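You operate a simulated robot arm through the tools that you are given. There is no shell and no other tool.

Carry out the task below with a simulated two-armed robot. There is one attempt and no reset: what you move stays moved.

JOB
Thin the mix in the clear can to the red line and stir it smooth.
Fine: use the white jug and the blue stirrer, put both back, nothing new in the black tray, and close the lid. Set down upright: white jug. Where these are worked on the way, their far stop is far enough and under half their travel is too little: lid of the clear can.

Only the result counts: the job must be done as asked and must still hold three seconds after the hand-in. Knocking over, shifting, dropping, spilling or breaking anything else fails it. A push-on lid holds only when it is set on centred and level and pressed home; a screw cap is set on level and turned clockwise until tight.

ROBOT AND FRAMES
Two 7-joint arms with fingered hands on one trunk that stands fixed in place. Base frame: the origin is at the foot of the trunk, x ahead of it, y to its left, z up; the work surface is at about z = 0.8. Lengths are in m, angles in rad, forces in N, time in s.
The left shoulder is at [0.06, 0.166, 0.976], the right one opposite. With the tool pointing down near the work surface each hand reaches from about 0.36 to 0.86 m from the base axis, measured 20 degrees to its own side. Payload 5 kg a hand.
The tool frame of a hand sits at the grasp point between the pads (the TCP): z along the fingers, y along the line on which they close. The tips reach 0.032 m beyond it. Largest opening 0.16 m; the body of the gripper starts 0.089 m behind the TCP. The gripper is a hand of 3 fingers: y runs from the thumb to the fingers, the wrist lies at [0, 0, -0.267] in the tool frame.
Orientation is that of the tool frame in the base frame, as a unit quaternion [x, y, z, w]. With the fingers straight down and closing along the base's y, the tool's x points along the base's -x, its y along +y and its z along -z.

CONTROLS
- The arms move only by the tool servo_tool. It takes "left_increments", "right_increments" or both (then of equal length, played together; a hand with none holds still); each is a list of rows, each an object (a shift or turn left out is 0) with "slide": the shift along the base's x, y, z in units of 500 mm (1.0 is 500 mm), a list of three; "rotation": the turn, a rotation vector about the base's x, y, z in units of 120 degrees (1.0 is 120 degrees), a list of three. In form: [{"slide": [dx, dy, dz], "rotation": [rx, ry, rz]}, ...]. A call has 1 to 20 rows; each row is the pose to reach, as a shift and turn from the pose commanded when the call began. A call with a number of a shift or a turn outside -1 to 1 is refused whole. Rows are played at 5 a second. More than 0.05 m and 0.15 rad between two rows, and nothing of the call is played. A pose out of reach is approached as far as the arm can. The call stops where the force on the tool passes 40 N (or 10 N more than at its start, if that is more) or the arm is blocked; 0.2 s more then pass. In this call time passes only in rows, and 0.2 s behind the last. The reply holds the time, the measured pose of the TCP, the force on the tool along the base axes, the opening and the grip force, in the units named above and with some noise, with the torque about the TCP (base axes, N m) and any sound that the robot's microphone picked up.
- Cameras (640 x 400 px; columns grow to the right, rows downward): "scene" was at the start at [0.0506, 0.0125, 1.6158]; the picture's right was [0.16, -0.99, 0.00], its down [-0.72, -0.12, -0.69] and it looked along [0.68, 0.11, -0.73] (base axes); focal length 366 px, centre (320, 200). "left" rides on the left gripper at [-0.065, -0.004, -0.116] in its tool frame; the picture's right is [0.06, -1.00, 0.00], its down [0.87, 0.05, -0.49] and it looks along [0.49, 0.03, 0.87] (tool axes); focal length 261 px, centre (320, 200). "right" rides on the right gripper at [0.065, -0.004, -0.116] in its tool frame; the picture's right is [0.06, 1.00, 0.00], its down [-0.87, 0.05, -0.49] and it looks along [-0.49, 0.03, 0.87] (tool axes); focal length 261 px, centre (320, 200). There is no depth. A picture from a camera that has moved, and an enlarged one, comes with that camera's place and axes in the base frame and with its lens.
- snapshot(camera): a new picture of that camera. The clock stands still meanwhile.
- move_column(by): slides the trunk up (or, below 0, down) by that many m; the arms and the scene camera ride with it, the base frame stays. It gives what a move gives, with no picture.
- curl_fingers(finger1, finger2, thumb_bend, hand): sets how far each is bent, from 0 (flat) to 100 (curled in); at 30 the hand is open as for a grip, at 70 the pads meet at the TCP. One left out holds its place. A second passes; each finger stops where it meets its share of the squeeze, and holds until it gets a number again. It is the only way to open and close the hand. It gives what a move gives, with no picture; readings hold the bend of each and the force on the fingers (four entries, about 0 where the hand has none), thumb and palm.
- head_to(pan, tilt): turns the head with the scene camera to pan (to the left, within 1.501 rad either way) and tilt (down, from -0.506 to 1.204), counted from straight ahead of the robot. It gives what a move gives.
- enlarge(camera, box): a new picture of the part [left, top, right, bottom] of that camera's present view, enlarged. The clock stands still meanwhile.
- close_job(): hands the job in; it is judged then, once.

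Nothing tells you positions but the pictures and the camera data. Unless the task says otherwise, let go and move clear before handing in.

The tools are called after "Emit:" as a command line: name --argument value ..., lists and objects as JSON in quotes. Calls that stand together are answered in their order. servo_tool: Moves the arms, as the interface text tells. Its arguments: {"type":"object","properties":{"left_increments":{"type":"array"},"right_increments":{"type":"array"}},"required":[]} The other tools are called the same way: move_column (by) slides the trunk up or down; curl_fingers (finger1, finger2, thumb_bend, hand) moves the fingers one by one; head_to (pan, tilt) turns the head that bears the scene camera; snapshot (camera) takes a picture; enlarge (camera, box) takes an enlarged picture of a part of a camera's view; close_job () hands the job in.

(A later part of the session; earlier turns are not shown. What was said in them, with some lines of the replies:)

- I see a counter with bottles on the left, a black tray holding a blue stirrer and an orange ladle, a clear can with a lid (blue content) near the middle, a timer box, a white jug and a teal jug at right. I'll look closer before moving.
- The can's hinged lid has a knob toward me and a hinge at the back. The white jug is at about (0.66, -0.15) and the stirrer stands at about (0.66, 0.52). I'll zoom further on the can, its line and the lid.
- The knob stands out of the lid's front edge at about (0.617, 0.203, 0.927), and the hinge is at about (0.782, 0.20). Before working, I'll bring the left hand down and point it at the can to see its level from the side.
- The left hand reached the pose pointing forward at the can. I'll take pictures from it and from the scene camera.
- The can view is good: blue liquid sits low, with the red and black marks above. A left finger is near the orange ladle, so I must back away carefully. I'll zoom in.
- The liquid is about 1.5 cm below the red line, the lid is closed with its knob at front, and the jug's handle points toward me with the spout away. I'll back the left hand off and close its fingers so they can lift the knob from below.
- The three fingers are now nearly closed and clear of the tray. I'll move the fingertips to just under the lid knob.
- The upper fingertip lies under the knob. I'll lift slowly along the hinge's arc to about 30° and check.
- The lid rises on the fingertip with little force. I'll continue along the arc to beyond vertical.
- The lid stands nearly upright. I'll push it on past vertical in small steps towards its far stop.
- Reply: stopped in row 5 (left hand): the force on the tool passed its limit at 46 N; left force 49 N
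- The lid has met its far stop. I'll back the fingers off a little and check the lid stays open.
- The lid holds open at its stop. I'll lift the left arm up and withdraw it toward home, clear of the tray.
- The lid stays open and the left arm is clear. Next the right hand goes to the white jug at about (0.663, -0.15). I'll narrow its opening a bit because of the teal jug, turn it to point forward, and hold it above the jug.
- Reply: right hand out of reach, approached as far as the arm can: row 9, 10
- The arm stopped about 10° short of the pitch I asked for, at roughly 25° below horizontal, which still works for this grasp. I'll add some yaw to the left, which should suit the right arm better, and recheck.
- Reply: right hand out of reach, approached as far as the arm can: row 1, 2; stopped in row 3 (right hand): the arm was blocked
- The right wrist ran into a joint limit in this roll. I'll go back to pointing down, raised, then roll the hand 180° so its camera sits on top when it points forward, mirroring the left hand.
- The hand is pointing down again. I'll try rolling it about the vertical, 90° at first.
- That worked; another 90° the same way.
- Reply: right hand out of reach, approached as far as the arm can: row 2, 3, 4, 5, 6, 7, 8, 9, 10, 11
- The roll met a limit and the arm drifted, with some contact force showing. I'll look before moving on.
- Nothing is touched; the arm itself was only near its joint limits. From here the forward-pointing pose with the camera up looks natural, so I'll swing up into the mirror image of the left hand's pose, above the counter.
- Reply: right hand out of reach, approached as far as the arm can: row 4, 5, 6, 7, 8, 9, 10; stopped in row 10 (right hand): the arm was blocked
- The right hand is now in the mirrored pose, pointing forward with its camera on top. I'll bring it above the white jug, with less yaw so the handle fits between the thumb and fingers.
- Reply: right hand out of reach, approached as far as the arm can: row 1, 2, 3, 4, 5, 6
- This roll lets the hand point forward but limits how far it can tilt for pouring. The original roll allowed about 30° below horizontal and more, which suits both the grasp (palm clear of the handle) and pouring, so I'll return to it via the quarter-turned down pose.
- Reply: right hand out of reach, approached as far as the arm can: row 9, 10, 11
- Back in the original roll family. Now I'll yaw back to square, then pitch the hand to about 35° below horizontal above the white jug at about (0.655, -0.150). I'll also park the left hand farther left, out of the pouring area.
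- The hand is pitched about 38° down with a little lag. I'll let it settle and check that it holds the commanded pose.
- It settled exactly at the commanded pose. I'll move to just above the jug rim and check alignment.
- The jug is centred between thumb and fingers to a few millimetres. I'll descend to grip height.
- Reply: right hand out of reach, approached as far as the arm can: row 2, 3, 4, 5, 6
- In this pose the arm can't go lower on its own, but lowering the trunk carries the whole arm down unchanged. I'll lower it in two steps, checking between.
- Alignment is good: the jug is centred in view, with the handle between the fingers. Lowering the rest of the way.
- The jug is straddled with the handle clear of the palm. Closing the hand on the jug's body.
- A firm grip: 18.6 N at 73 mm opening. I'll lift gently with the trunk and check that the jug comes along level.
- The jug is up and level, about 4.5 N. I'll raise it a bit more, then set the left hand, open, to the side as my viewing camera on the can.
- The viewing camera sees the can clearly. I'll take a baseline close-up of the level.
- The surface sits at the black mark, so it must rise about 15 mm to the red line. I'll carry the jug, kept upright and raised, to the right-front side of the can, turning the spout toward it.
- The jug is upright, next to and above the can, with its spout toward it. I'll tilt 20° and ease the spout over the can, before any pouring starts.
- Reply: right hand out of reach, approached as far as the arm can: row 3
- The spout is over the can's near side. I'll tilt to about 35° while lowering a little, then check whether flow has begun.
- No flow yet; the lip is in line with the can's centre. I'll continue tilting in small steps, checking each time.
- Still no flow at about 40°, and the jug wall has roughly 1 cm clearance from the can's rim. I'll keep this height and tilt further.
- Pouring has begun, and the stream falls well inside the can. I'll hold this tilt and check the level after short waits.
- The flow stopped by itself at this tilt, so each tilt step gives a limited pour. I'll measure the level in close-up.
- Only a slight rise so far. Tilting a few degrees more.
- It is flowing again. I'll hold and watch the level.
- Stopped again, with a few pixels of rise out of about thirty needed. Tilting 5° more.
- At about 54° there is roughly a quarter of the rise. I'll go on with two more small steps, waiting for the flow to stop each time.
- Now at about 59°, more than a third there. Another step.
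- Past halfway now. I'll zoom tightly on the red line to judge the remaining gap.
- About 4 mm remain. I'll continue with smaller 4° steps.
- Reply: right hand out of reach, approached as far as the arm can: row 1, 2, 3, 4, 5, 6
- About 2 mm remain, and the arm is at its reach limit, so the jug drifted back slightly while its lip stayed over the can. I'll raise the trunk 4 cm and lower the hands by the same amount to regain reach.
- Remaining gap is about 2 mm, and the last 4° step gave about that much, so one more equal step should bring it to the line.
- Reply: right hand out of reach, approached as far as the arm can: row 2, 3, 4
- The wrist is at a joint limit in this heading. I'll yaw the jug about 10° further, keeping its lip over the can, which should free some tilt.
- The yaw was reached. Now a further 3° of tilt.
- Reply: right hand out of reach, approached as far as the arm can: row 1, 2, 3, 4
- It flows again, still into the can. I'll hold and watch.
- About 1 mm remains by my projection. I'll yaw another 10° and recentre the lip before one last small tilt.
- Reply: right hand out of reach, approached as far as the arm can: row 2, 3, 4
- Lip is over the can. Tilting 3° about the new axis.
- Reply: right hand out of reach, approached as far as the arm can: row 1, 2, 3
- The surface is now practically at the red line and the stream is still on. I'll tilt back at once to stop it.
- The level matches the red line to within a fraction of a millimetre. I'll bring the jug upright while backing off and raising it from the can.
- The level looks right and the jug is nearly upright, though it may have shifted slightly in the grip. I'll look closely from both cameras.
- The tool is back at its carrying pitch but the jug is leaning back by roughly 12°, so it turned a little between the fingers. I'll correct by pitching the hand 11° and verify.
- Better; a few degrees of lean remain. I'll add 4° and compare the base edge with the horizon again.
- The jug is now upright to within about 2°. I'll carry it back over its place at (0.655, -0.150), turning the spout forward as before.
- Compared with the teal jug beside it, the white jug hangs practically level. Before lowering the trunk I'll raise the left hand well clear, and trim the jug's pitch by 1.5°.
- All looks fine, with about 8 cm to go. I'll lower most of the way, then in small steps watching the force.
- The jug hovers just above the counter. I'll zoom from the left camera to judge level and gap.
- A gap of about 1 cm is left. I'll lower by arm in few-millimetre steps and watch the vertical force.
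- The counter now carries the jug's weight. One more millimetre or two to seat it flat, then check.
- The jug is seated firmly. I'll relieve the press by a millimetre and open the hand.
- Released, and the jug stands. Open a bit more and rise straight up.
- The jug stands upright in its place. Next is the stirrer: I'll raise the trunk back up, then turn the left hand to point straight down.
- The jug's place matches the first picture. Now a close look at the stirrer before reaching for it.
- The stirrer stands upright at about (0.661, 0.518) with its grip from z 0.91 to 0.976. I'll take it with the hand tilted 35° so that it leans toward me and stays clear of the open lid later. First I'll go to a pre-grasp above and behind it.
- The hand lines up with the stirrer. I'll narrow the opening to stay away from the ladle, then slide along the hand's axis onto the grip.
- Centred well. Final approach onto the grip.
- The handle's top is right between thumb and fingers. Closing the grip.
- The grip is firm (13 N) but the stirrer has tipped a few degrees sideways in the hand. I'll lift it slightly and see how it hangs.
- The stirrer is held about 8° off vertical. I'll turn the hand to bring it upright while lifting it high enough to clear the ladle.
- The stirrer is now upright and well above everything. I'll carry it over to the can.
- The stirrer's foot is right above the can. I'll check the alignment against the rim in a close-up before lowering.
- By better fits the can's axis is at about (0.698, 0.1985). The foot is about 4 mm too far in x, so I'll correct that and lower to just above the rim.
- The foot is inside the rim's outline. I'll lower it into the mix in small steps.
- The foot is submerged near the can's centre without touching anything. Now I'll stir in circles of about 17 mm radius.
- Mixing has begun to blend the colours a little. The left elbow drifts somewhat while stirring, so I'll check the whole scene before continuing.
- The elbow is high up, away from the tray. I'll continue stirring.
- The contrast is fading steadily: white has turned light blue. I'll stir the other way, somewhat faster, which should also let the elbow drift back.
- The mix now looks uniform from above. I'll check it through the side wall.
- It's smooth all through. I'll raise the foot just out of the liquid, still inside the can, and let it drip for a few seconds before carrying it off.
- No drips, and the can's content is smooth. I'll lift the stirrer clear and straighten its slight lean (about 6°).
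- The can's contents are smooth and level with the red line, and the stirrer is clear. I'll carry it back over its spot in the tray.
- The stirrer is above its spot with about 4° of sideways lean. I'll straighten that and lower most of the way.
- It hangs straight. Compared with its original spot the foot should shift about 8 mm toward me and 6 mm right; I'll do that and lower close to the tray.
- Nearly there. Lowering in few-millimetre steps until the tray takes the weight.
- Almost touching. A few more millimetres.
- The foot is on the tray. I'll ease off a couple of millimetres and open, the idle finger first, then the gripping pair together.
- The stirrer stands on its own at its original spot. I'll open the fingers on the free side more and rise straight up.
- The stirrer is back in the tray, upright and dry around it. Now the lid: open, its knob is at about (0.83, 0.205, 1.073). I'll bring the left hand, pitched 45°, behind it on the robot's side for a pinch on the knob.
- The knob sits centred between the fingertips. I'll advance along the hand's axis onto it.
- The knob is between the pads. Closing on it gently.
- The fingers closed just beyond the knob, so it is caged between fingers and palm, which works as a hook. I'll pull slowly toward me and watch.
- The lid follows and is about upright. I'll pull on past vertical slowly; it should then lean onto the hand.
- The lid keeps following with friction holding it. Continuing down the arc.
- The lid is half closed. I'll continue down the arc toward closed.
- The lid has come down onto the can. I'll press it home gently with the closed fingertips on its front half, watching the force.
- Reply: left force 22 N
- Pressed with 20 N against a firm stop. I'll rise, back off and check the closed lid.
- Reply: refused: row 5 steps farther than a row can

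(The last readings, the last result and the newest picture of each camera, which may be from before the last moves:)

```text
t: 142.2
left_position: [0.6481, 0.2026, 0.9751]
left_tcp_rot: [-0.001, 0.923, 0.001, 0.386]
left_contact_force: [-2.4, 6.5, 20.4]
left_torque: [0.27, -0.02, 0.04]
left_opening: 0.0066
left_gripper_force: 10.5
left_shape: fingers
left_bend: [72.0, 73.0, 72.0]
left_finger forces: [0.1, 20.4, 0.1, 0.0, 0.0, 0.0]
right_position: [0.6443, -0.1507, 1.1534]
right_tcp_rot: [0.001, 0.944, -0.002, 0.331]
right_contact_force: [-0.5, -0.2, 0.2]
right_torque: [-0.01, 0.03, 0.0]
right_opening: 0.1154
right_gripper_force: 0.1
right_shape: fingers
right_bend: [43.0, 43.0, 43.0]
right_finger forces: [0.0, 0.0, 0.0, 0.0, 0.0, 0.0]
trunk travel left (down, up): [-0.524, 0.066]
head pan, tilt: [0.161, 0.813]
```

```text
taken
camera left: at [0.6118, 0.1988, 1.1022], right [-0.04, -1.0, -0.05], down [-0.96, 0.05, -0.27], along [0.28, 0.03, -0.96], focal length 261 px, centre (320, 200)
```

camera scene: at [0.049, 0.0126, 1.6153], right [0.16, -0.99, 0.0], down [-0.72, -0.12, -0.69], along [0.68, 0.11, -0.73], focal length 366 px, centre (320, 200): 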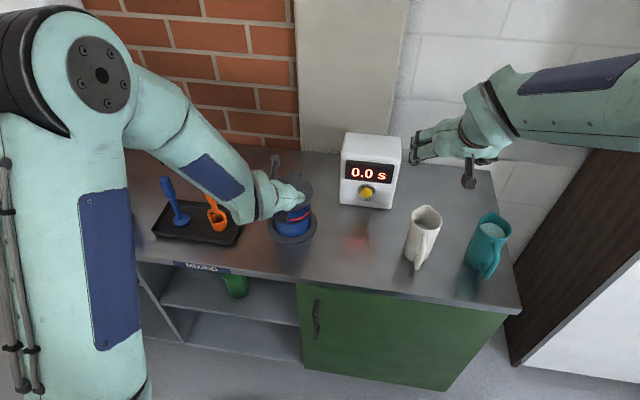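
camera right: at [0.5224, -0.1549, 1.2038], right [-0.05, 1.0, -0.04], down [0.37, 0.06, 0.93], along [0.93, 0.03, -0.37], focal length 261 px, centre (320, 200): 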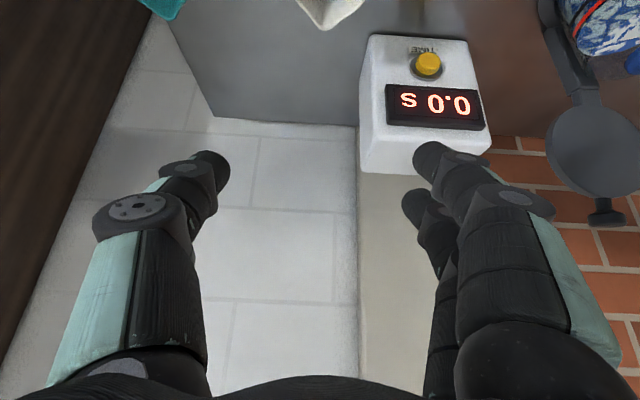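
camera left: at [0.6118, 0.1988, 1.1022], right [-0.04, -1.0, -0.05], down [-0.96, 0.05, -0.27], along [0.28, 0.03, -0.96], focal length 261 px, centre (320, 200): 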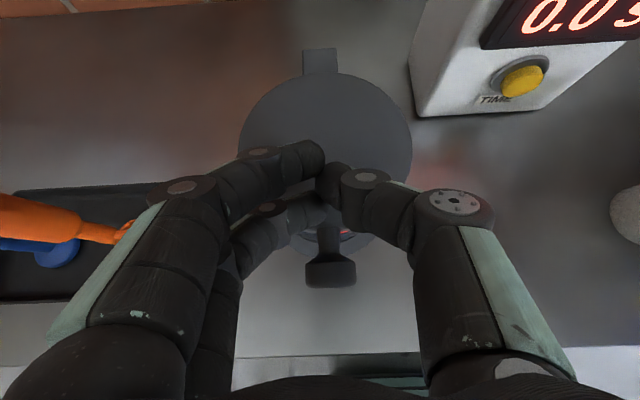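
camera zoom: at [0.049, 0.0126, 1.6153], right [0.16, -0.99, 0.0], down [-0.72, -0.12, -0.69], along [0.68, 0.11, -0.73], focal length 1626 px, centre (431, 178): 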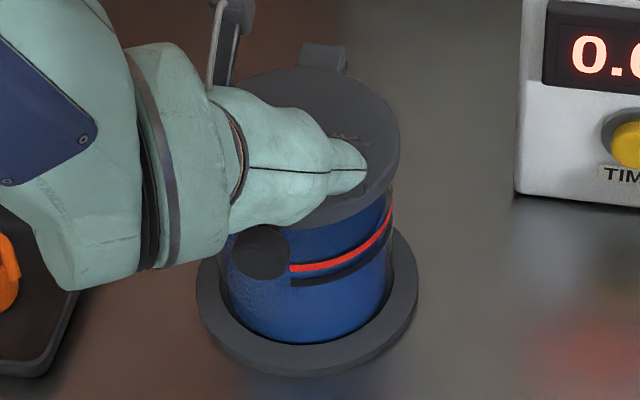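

The retreat was refused for too large a step; the lid looks shut. I'll retry with smaller steps.

Emit:
servo_tool --left_increments '[{"slide": [0, 0, 0.03]}, {"slide": [0, 0, 0.08]}, {"slide": [-0.01, 0.01, 0.14]}, {"slide": [-0.03, 0.03, 0.2]}, {"slide": [-0.06, 0.06, 0.26]}, {"slide": [-0.1, 0.1, 0.31]}, {"slide": [-0.14, 0.15, 0.35]}, {"slide": [-0.18, 0.2, 0.38]}, {"slide": [-0.22, 0.26, 0.4]}, {"slide": [-0.24, 0.32, 0.42]}]'

Emit:
snapshot --camera "scene"

Emit:
enlarge --camera "scene" --box '[240, 160, 340, 260]'

Emit:
enlarge --camera "scene" --box '[145, 165, 255, 255]'

```text
t: 144.4
left_position: [0.5265, 0.3625, 1.181]
left_tcp_rot: [-0.001, 0.924, 0.0, 0.383]
left_contact_force: [-0.1, -0.1, 0.1]
left_torque: [0.01, 0.01, 0.04]
left_opening: 0.0064
left_gripper_force: 0.0
left_shape: fingers
left_bend: [72.0, 72.0, 72.0]
left_finger forces: [0.1, 0.1, 0.0, 0.0, 0.1, 0.1]
right_position: [0.6462, -0.1497, 1.1518]
right_tcp_rot: [0.001, 0.944, 0.0, 0.331]
right_contact_force: [0.2, 0.1, -0.4]
right_torque: [0.0, -0.03, 0.01]
right_opening: 0.1155
right_gripper_force: 0.0
right_shape: fingers
right_bend: [43.0, 43.0, 43.0]
right_finger forces: [0.0, 0.1, 0.0, 0.0, 0.1, 0.1]
trunk travel left (down, up): [-0.524, 0.066]
head pan, tilt: [0.161, 0.813]
```

```text
taken
camera scene: at [0.0509, 0.0123, 1.6148], right [0.16, -0.99, 0.0], down [-0.72, -0.12, -0.69], along [0.68, 0.11, -0.73], focal length 366 px, centre (320, 200)
```

scene: 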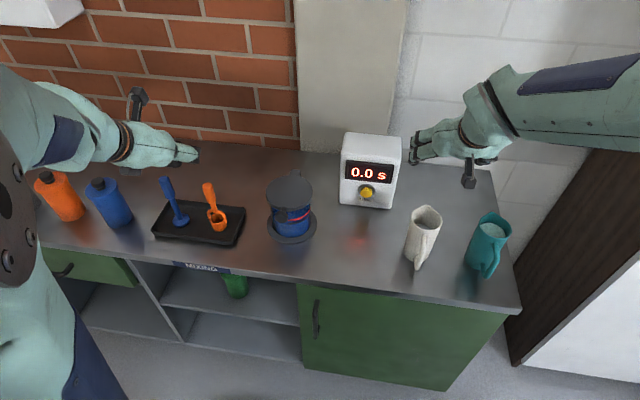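

```text
4.00 times, centred on (290, 210) of scene
camera zoom: at [0.0509, 0.0123, 1.6148], right [0.16, -0.99, 0.0], down [-0.72, -0.12, -0.69], along [0.68, 0.11, -0.73], focal length 1464 px, centre (440, 160)
```

zoom: 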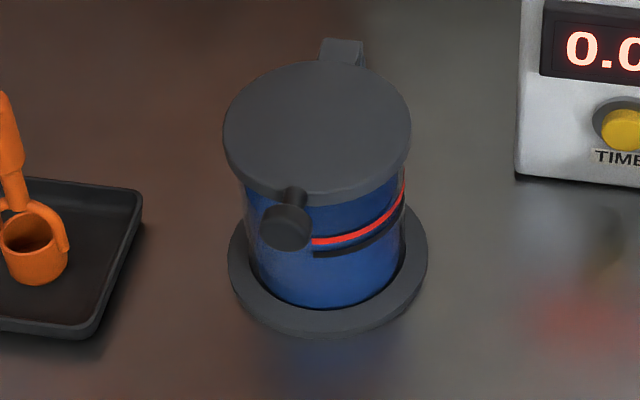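

```text
4.44 times, centred on (200, 210) of scene
camera zoom: at [0.0509, 0.0123, 1.6148], right [0.16, -0.99, 0.0], down [-0.72, -0.12, -0.69], along [0.68, 0.11, -0.73], focal length 1626 px, centre (853, 156)
```

zoom: 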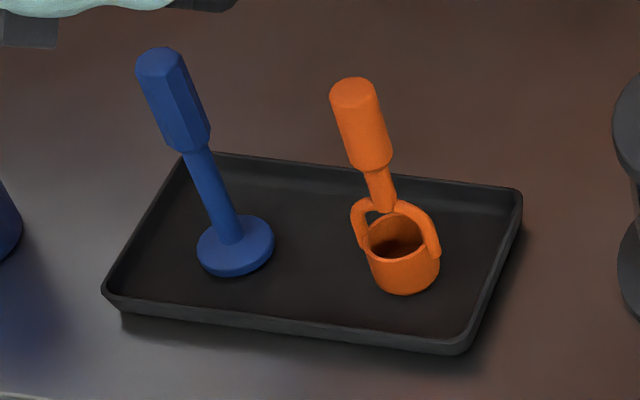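

The lid, stirrer, ladle and jug all look just as in the first picture. As a last check I'll view the level once more from the side with the left hand's camera.

Emit:
servo_tool --left_increments '[{"slide": [-0.007, -0.016, -0.064], "rotation": [-0.0144, -0.0452, -0.0345]}, {"slide": [-0.013, -0.031, -0.128], "rotation": [-0.0288, -0.0904, -0.069]}, {"slide": [-0.02, -0.047, -0.191], "rotation": [-0.0431, -0.1356, -0.1035]}, {"slide": [-0.027, -0.063, -0.255], "rotation": [-0.0575, -0.1808, -0.138]}, {"slide": [-0.033, -0.078, -0.319], "rotation": [-0.0719, -0.2259, -0.1724]}, {"slide": [-0.04, -0.094, -0.383], "rotation": [-0.0863, -0.2711, -0.2069]}, {"slide": [-0.046, -0.109, -0.446], "rotation": [-0.1006, -0.3163, -0.2414]}, {"slide": [-0.053, -0.125, -0.51], "rotation": [-0.115, -0.3615, -0.2759]}]'

Emit:
curl_fingers --hand "left" --finger1 30 --finger2 30 --thumb_bend 30

Emit:
enlarge --camera "left" --box '[240, 85, 370, 225]'

Emit:
enlarge --camera "left" --box '[295, 120, 345, 170]'

```text
t: 146.4
left_position: [0.4905, 0.0073, 1.0342]
left_tcp_rot: [0.438, 0.49, -0.389, 0.645]
left_contact_force: [-0.1, 0.8, 0.0]
left_torque: [-0.01, -0.01, -0.01]
left_opening: 0.0067
left_gripper_force: 0.1
left_shape: fingers
left_bend: [72.0, 72.0, 72.0]
left_finger forces: [0.0, 0.1, 0.1, 0.0, 0.0, 0.0]
left hand out of reach, approached as far as the arm can: row 4
right_position: [0.6451, -0.1491, 1.1536]
right_tcp_rot: [0.001, 0.944, -0.003, 0.33]
right_contact_force: [-0.1, -0.3, 0.0]
right_torque: [0.04, -0.01, 0.02]
right_opening: 0.1156
right_gripper_force: 0.0
right_shape: fingers
right_bend: [43.0, 43.0, 43.0]
right_finger forces: [0.0, 0.1, 0.0, 0.0, 0.1, 0.1]
trunk travel left (down, up): [-0.524, 0.066]
head pan, tilt: [0.161, 0.813]
stopped in row 8 (left hand): the arm was blocked; the commanded pose is now the measured one
```

```text
t: 147.4
left_position: [0.4925, 0.0057, 1.0339]
left_tcp_rot: [0.439, 0.491, -0.389, 0.644]
left_contact_force: [-0.3, 0.3, 0.1]
left_torque: [0.01, 0.0, -0.03]
left_opening: 0.1675
left_gripper_force: 0.1
left_shape: fingers
left_bend: [30.0, 30.0, 30.0]
left_finger forces: [0.0, 0.0, 0.1, 0.0, 0.0, 0.1]
right_position: [0.6467, -0.1507, 1.1528]
right_tcp_rot: [0.001, 0.944, -0.001, 0.33]
right_contact_force: [0.5, -0.7, -0.6]
right_torque: [0.04, 0.0, -0.02]
right_opening: 0.1154
right_gripper_force: 0.2
right_shape: fingers
right_bend: [43.0, 43.0, 43.0]
right_finger forces: [0.1, 0.0, 0.1, 0.0, 0.0, 0.0]
trunk travel left (down, up): [-0.524, 0.066]
head pan, tilt: [0.161, 0.813]
```

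```text
2.86 times, centred on (305, 155) of left
camera zoom: at [0.4407, 0.118, 1.0804], right [-0.92, -0.32, -0.24], down [0.1, 0.42, -0.9], along [0.39, -0.85, -0.36], focal length 745 px, centre (363, 329)
```

zoom: 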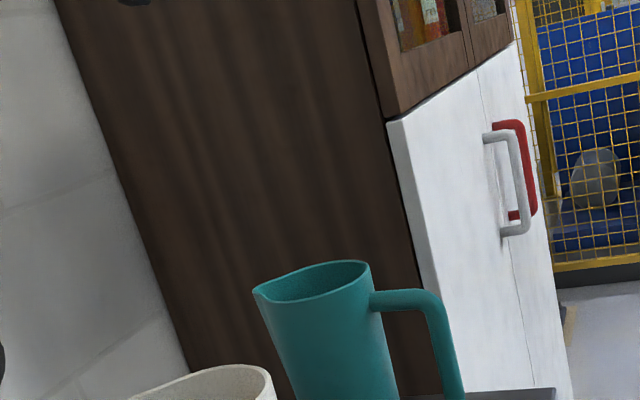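

```text
8.00 times, centred on (320, 145) of left
camera zoom: at [0.4407, 0.118, 1.0804], right [-0.92, -0.32, -0.24], down [0.1, 0.42, -0.9], along [0.39, -0.85, -0.36], focal length 2085 px, centre (320, 640)
```

zoom: 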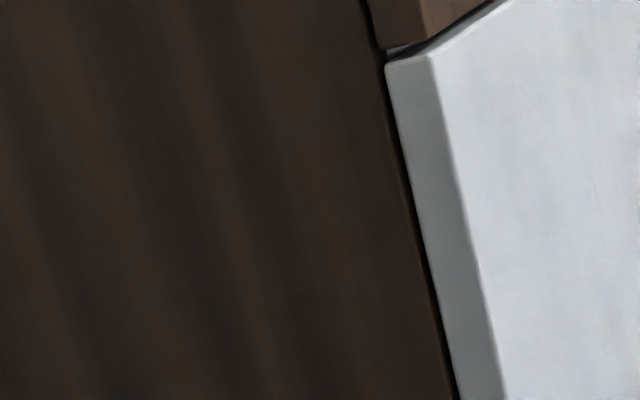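

The arm ran into a joint limit and swung to the middle instead. I'll check the scene before moving anything.

Emit:
snapshot --camera "scene"

Emit:
snapshot --camera "left"

Emit:
snapshot --camera "right"

```text
taken
camera scene: at [0.0506, 0.0123, 1.6148], right [0.16, -0.99, 0.0], down [-0.72, -0.12, -0.69], along [0.68, 0.11, -0.73], focal length 366 px, centre (320, 200)
```

scene: 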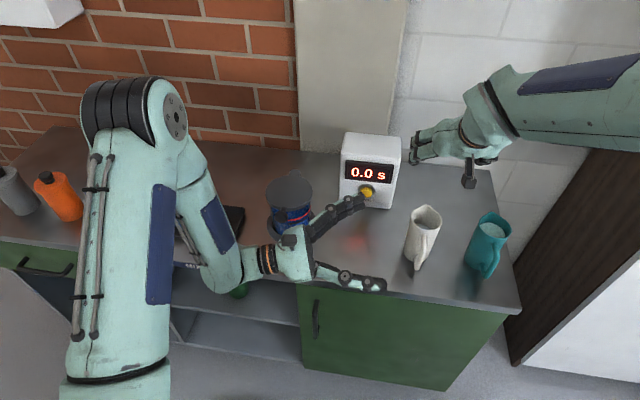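

```text
taken
camera left: at [0.4407, 0.118, 1.0804], right [-0.92, -0.32, -0.24], down [0.1, 0.42, -0.9], along [0.39, -0.85, -0.36], focal length 261 px, centre (320, 200)
```

left: 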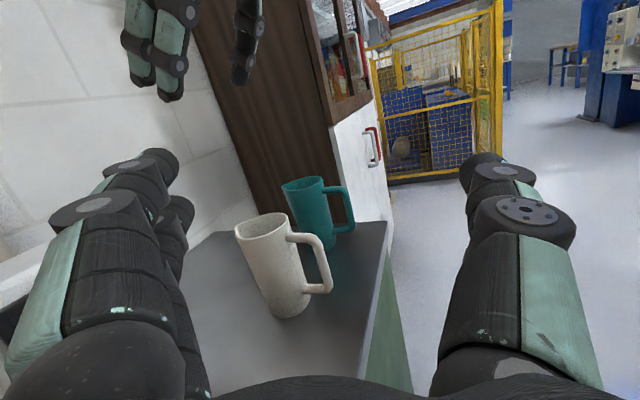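

```text
taken
camera right: at [0.5225, -0.1553, 1.2037], right [-0.05, 1.0, -0.04], down [0.37, 0.05, 0.93], along [0.93, 0.03, -0.37], focal length 261 px, centre (320, 200)
```

right: 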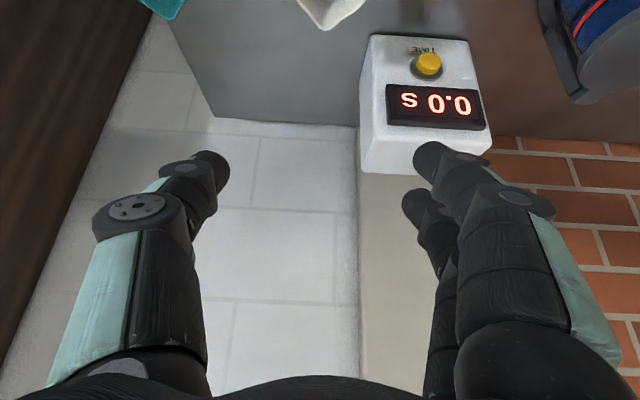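

Nothing was touched. I'll raise the left hand and swing it gently back to the left, giving up that viewpoint.

Emit:
servo_tool --left_increments '[{"slide": [0, 0.0, 0.05]}, {"slide": [0, 0.02, 0.11]}, {"slide": [0, 0.05, 0.17], "rotation": [0.02, 0.04, 0.05]}, {"slide": [0, 0.1, 0.22], "rotation": [0.04, 0.06, 0.1]}, {"slide": [0, 0.16, 0.26], "rotation": [0.05, 0.08, 0.15]}, {"slide": [0, 0.22, 0.28], "rotation": [0.06, 0.1, 0.2]}, {"slide": [0, 0.28, 0.3], "rotation": [0.06, 0.12, 0.25]}]'

Emit:
snapshot --camera "scene"

Emit:
snapshot --camera "left"

```text
t: 149.0
left_position: [0.513, 0.1557, 1.1909]
left_tcp_rot: [0.285, 0.686, -0.231, 0.628]
left_contact_force: [-0.3, 0.3, 1.0]
left_torque: [-0.02, 0.01, 0.01]
left_opening: 0.168
left_gripper_force: 0.0
left_shape: fingers
left_bend: [30.0, 30.0, 30.0]
left_finger forces: [0.1, 0.1, 0.0, 0.0, 0.0, 0.1]
left hand out of reach, approached as far as the arm can: row 5, 6, 7
right_position: [0.6451, -0.1502, 1.154]
right_tcp_rot: [0.001, 0.943, -0.001, 0.332]
right_contact_force: [-0.3, -0.7, 0.1]
right_torque: [0.02, -0.02, 0.0]
right_opening: 0.1153
right_gripper_force: 0.1
right_shape: fingers
right_bend: [43.0, 43.0, 43.0]
right_finger forces: [0.1, 0.1, 0.0, 0.1, 0.1, 0.0]
trunk travel left (down, up): [-0.524, 0.066]
head pan, tilt: [0.161, 0.813]
```

```text
taken
camera scene: at [0.0494, 0.0128, 1.6148], right [0.16, -0.99, 0.0], down [-0.72, -0.12, -0.69], along [0.68, 0.11, -0.73], focal length 366 px, centre (320, 200)
```

scene: 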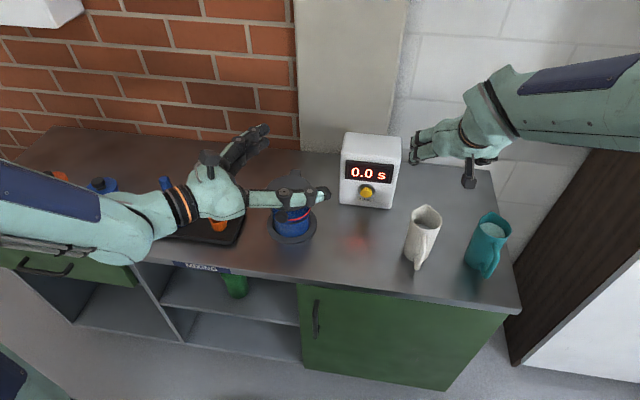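

```text
taken
camera left: at [0.4297, 0.2247, 1.2675], right [-0.68, -0.72, -0.1], down [-0.36, 0.46, -0.81], along [0.63, -0.52, -0.58], focal length 261 px, centre (320, 200)
```

left: 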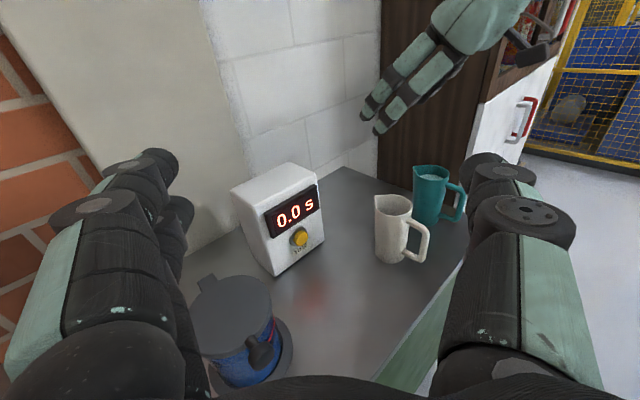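

The left arm is back in its natural posture and near the earlier viewing pose. I'll go there by the previously used path for the last level check.

Emit:
servo_tool --left_increments '[{"slide": [-0.02, 0.07, 0.0], "rotation": [-0.0156, -0.0083, 0.0219]}, {"slide": [-0.04, 0.15, 0.0], "rotation": [-0.0311, -0.0166, 0.0437]}, {"slide": [-0.05, 0.23, -0.03], "rotation": [-0.0467, -0.0249, 0.0656]}, {"slide": [-0.05, 0.288, -0.09], "rotation": [-0.0467, -0.0249, 0.0656]}, {"slide": [-0.05, 0.288, -0.17], "rotation": [-0.0467, -0.0249, 0.0656]}, {"slide": [-0.04, 0.288, -0.25], "rotation": [-0.0467, -0.0249, 0.0656]}, {"slide": [-0.03, 0.288, -0.33], "rotation": [-0.0467, -0.0249, 0.0656]}, {"slide": [-0.026, 0.288, -0.41], "rotation": [-0.0467, -0.0249, 0.0656]}, {"slide": [-0.026, 0.288, -0.48], "rotation": [-0.0467, -0.0249, 0.0656]}, {"slide": [-0.026, 0.288, -0.53], "rotation": [-0.0467, -0.0249, 0.0656]}]'

Emit:
snapshot --camera "left"

Emit:
enlarge --camera "left" --box '[240, 85, 370, 225]'

Emit:
enlarge --camera "left" --box '[295, 120, 345, 170]'

```text
t: 151.2
left_position: [0.5049, 0.2986, 0.9259]
left_tcp_rot: [0.212, 0.675, -0.212, 0.674]
left_contact_force: [-0.4, -0.3, 0.3]
left_torque: [0.0, -0.02, 0.02]
left_opening: 0.1678
left_gripper_force: 0.1
left_shape: fingers
left_bend: [30.0, 30.0, 30.0]
left_finger forces: [0.0, 0.1, 0.0, 0.0, 0.0, 0.1]
left hand out of reach, approached as far as the arm can: row 1, 2
right_position: [0.6457, -0.1505, 1.1529]
right_tcp_rot: [0.001, 0.944, -0.003, 0.33]
right_contact_force: [0.0, 0.0, -0.4]
right_torque: [0.01, 0.0, -0.02]
right_opening: 0.1156
right_gripper_force: 0.1
right_shape: fingers
right_bend: [43.0, 43.0, 43.0]
right_finger forces: [0.1, 0.0, 0.1, 0.0, 0.0, 0.0]
trunk travel left (down, up): [-0.524, 0.066]
head pan, tilt: [0.161, 0.813]
```

```text
taken
camera left: at [0.407, 0.3609, 0.9902], right [-0.57, -0.82, -0.06], down [-0.37, 0.33, -0.87], along [0.73, -0.47, -0.49], focal length 261 px, centre (320, 200)
```

left: 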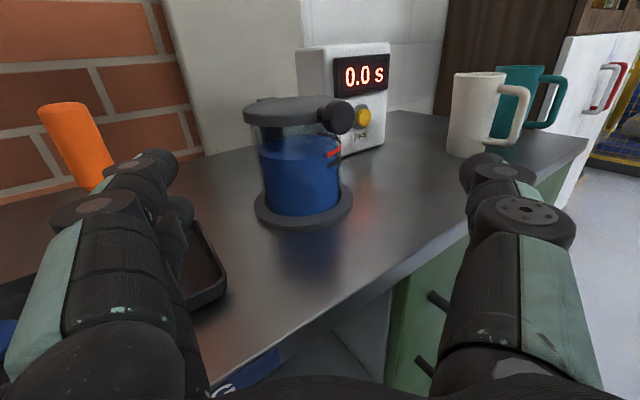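

```text
2.86 times, centred on (305, 155) of left
camera zoom: at [0.407, 0.3609, 0.9902], right [-0.57, -0.82, -0.06], down [-0.37, 0.33, -0.87], along [0.73, -0.47, -0.49], focal length 745 px, centre (363, 329)
```

zoom: 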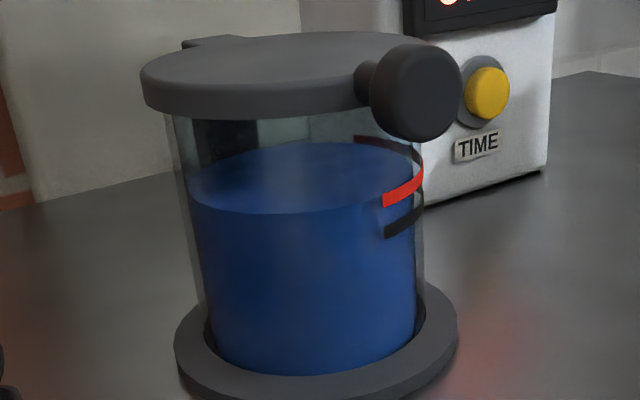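

```text
8.00 times, centred on (320, 145) of left
camera zoom: at [0.407, 0.3609, 0.9902], right [-0.57, -0.82, -0.06], down [-0.37, 0.33, -0.87], along [0.73, -0.47, -0.49], focal length 2085 px, centre (320, 640)
```

zoom: 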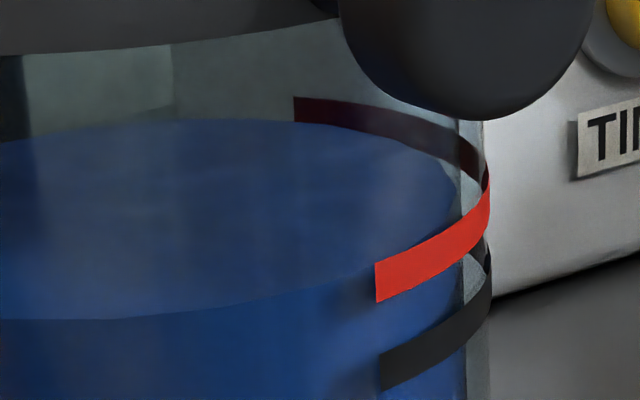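

From the side the mix is a uniform blue, and its surface meets the red band. The lid is shut and everything else is in place. I'll raise the left hand clear and then hand in.

Emit:
servo_tool --left_increments '[{"slide": [-0.02, 0, 0.08]}, {"slide": [-0.04, 0.02, 0.16]}, {"slide": [-0.06, 0.05, 0.24]}, {"slide": [-0.08, 0.08, 0.32]}, {"slide": [-0.08, 0.1, 0.4]}, {"slide": [-0.08, 0.12, 0.48]}, {"slide": [-0.08, 0.14, 0.56]}]'

Emit:
snapshot --camera "scene"

```text
t: 152.8
left_position: [0.464, 0.3713, 1.2093]
left_tcp_rot: [0.212, 0.675, -0.212, 0.674]
left_contact_force: [-0.6, 0.2, -0.2]
left_torque: [0.0, 0.0, 0.0]
left_opening: 0.1681
left_gripper_force: 0.2
left_shape: fingers
left_bend: [30.0, 30.0, 30.0]
left_finger forces: [0.0, 0.0, 0.1, 0.1, 0.2, 0.0]
right_position: [0.6447, -0.1526, 1.1529]
right_tcp_rot: [0.001, 0.944, -0.002, 0.33]
right_contact_force: [0.4, -0.6, -0.7]
right_torque: [-0.02, -0.02, 0.0]
right_opening: 0.1155
right_gripper_force: 0.1
right_shape: fingers
right_bend: [43.0, 43.0, 43.0]
right_finger forces: [0.1, 0.0, 0.0, 0.1, 0.0, 0.1]
trunk travel left (down, up): [-0.524, 0.066]
head pan, tilt: [0.161, 0.813]
```

```text
taken
camera scene: at [0.0498, 0.0119, 1.6148], right [0.16, -0.99, 0.0], down [-0.72, -0.12, -0.69], along [0.68, 0.11, -0.73], focal length 366 px, centre (320, 200)
```

scene: 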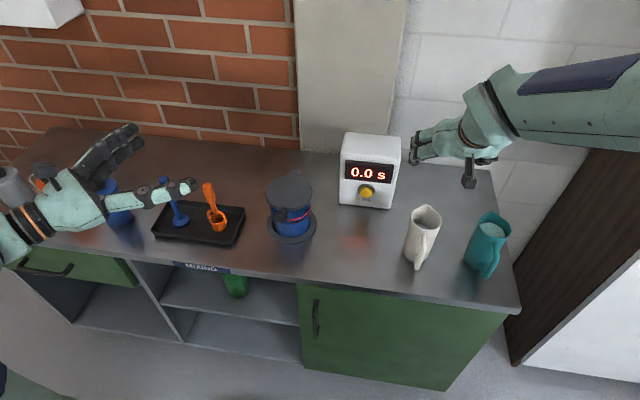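

The can is filled to the red line, stirred smooth and shut. The jug and stirrer are back in place, and both hands are empty and clear, so I'm handing in.

Emit:
close_job

```text
The job is handed in.
```

The mix in the clear can is thinned to the red line and stirred to an even blue, and the job is handed in; I have not seen the judging result.

- **Level:** seen from the side after stirring, the surface lies within the red band, by my estimate within about half a millimetre of its middle.
- **White jug:** it stands upright in its original spot. It turned about 15° in the grip while pouring, and I straightened it before setting it down.
- **Blue stirrer:** it stands upright in the black tray, within a few millimetres of where it was. I saw no drips, and nothing new is in the tray.
- **Lid:** I opened it to its far stop, then closed it and pressed it down with about 20 N. It looks the same as in the first picture.

While I was moving for the last check, the left arm hit a joint limit and swung toward the middle. The pictures and force readings showed no contact, and everything was still in place afterwards.
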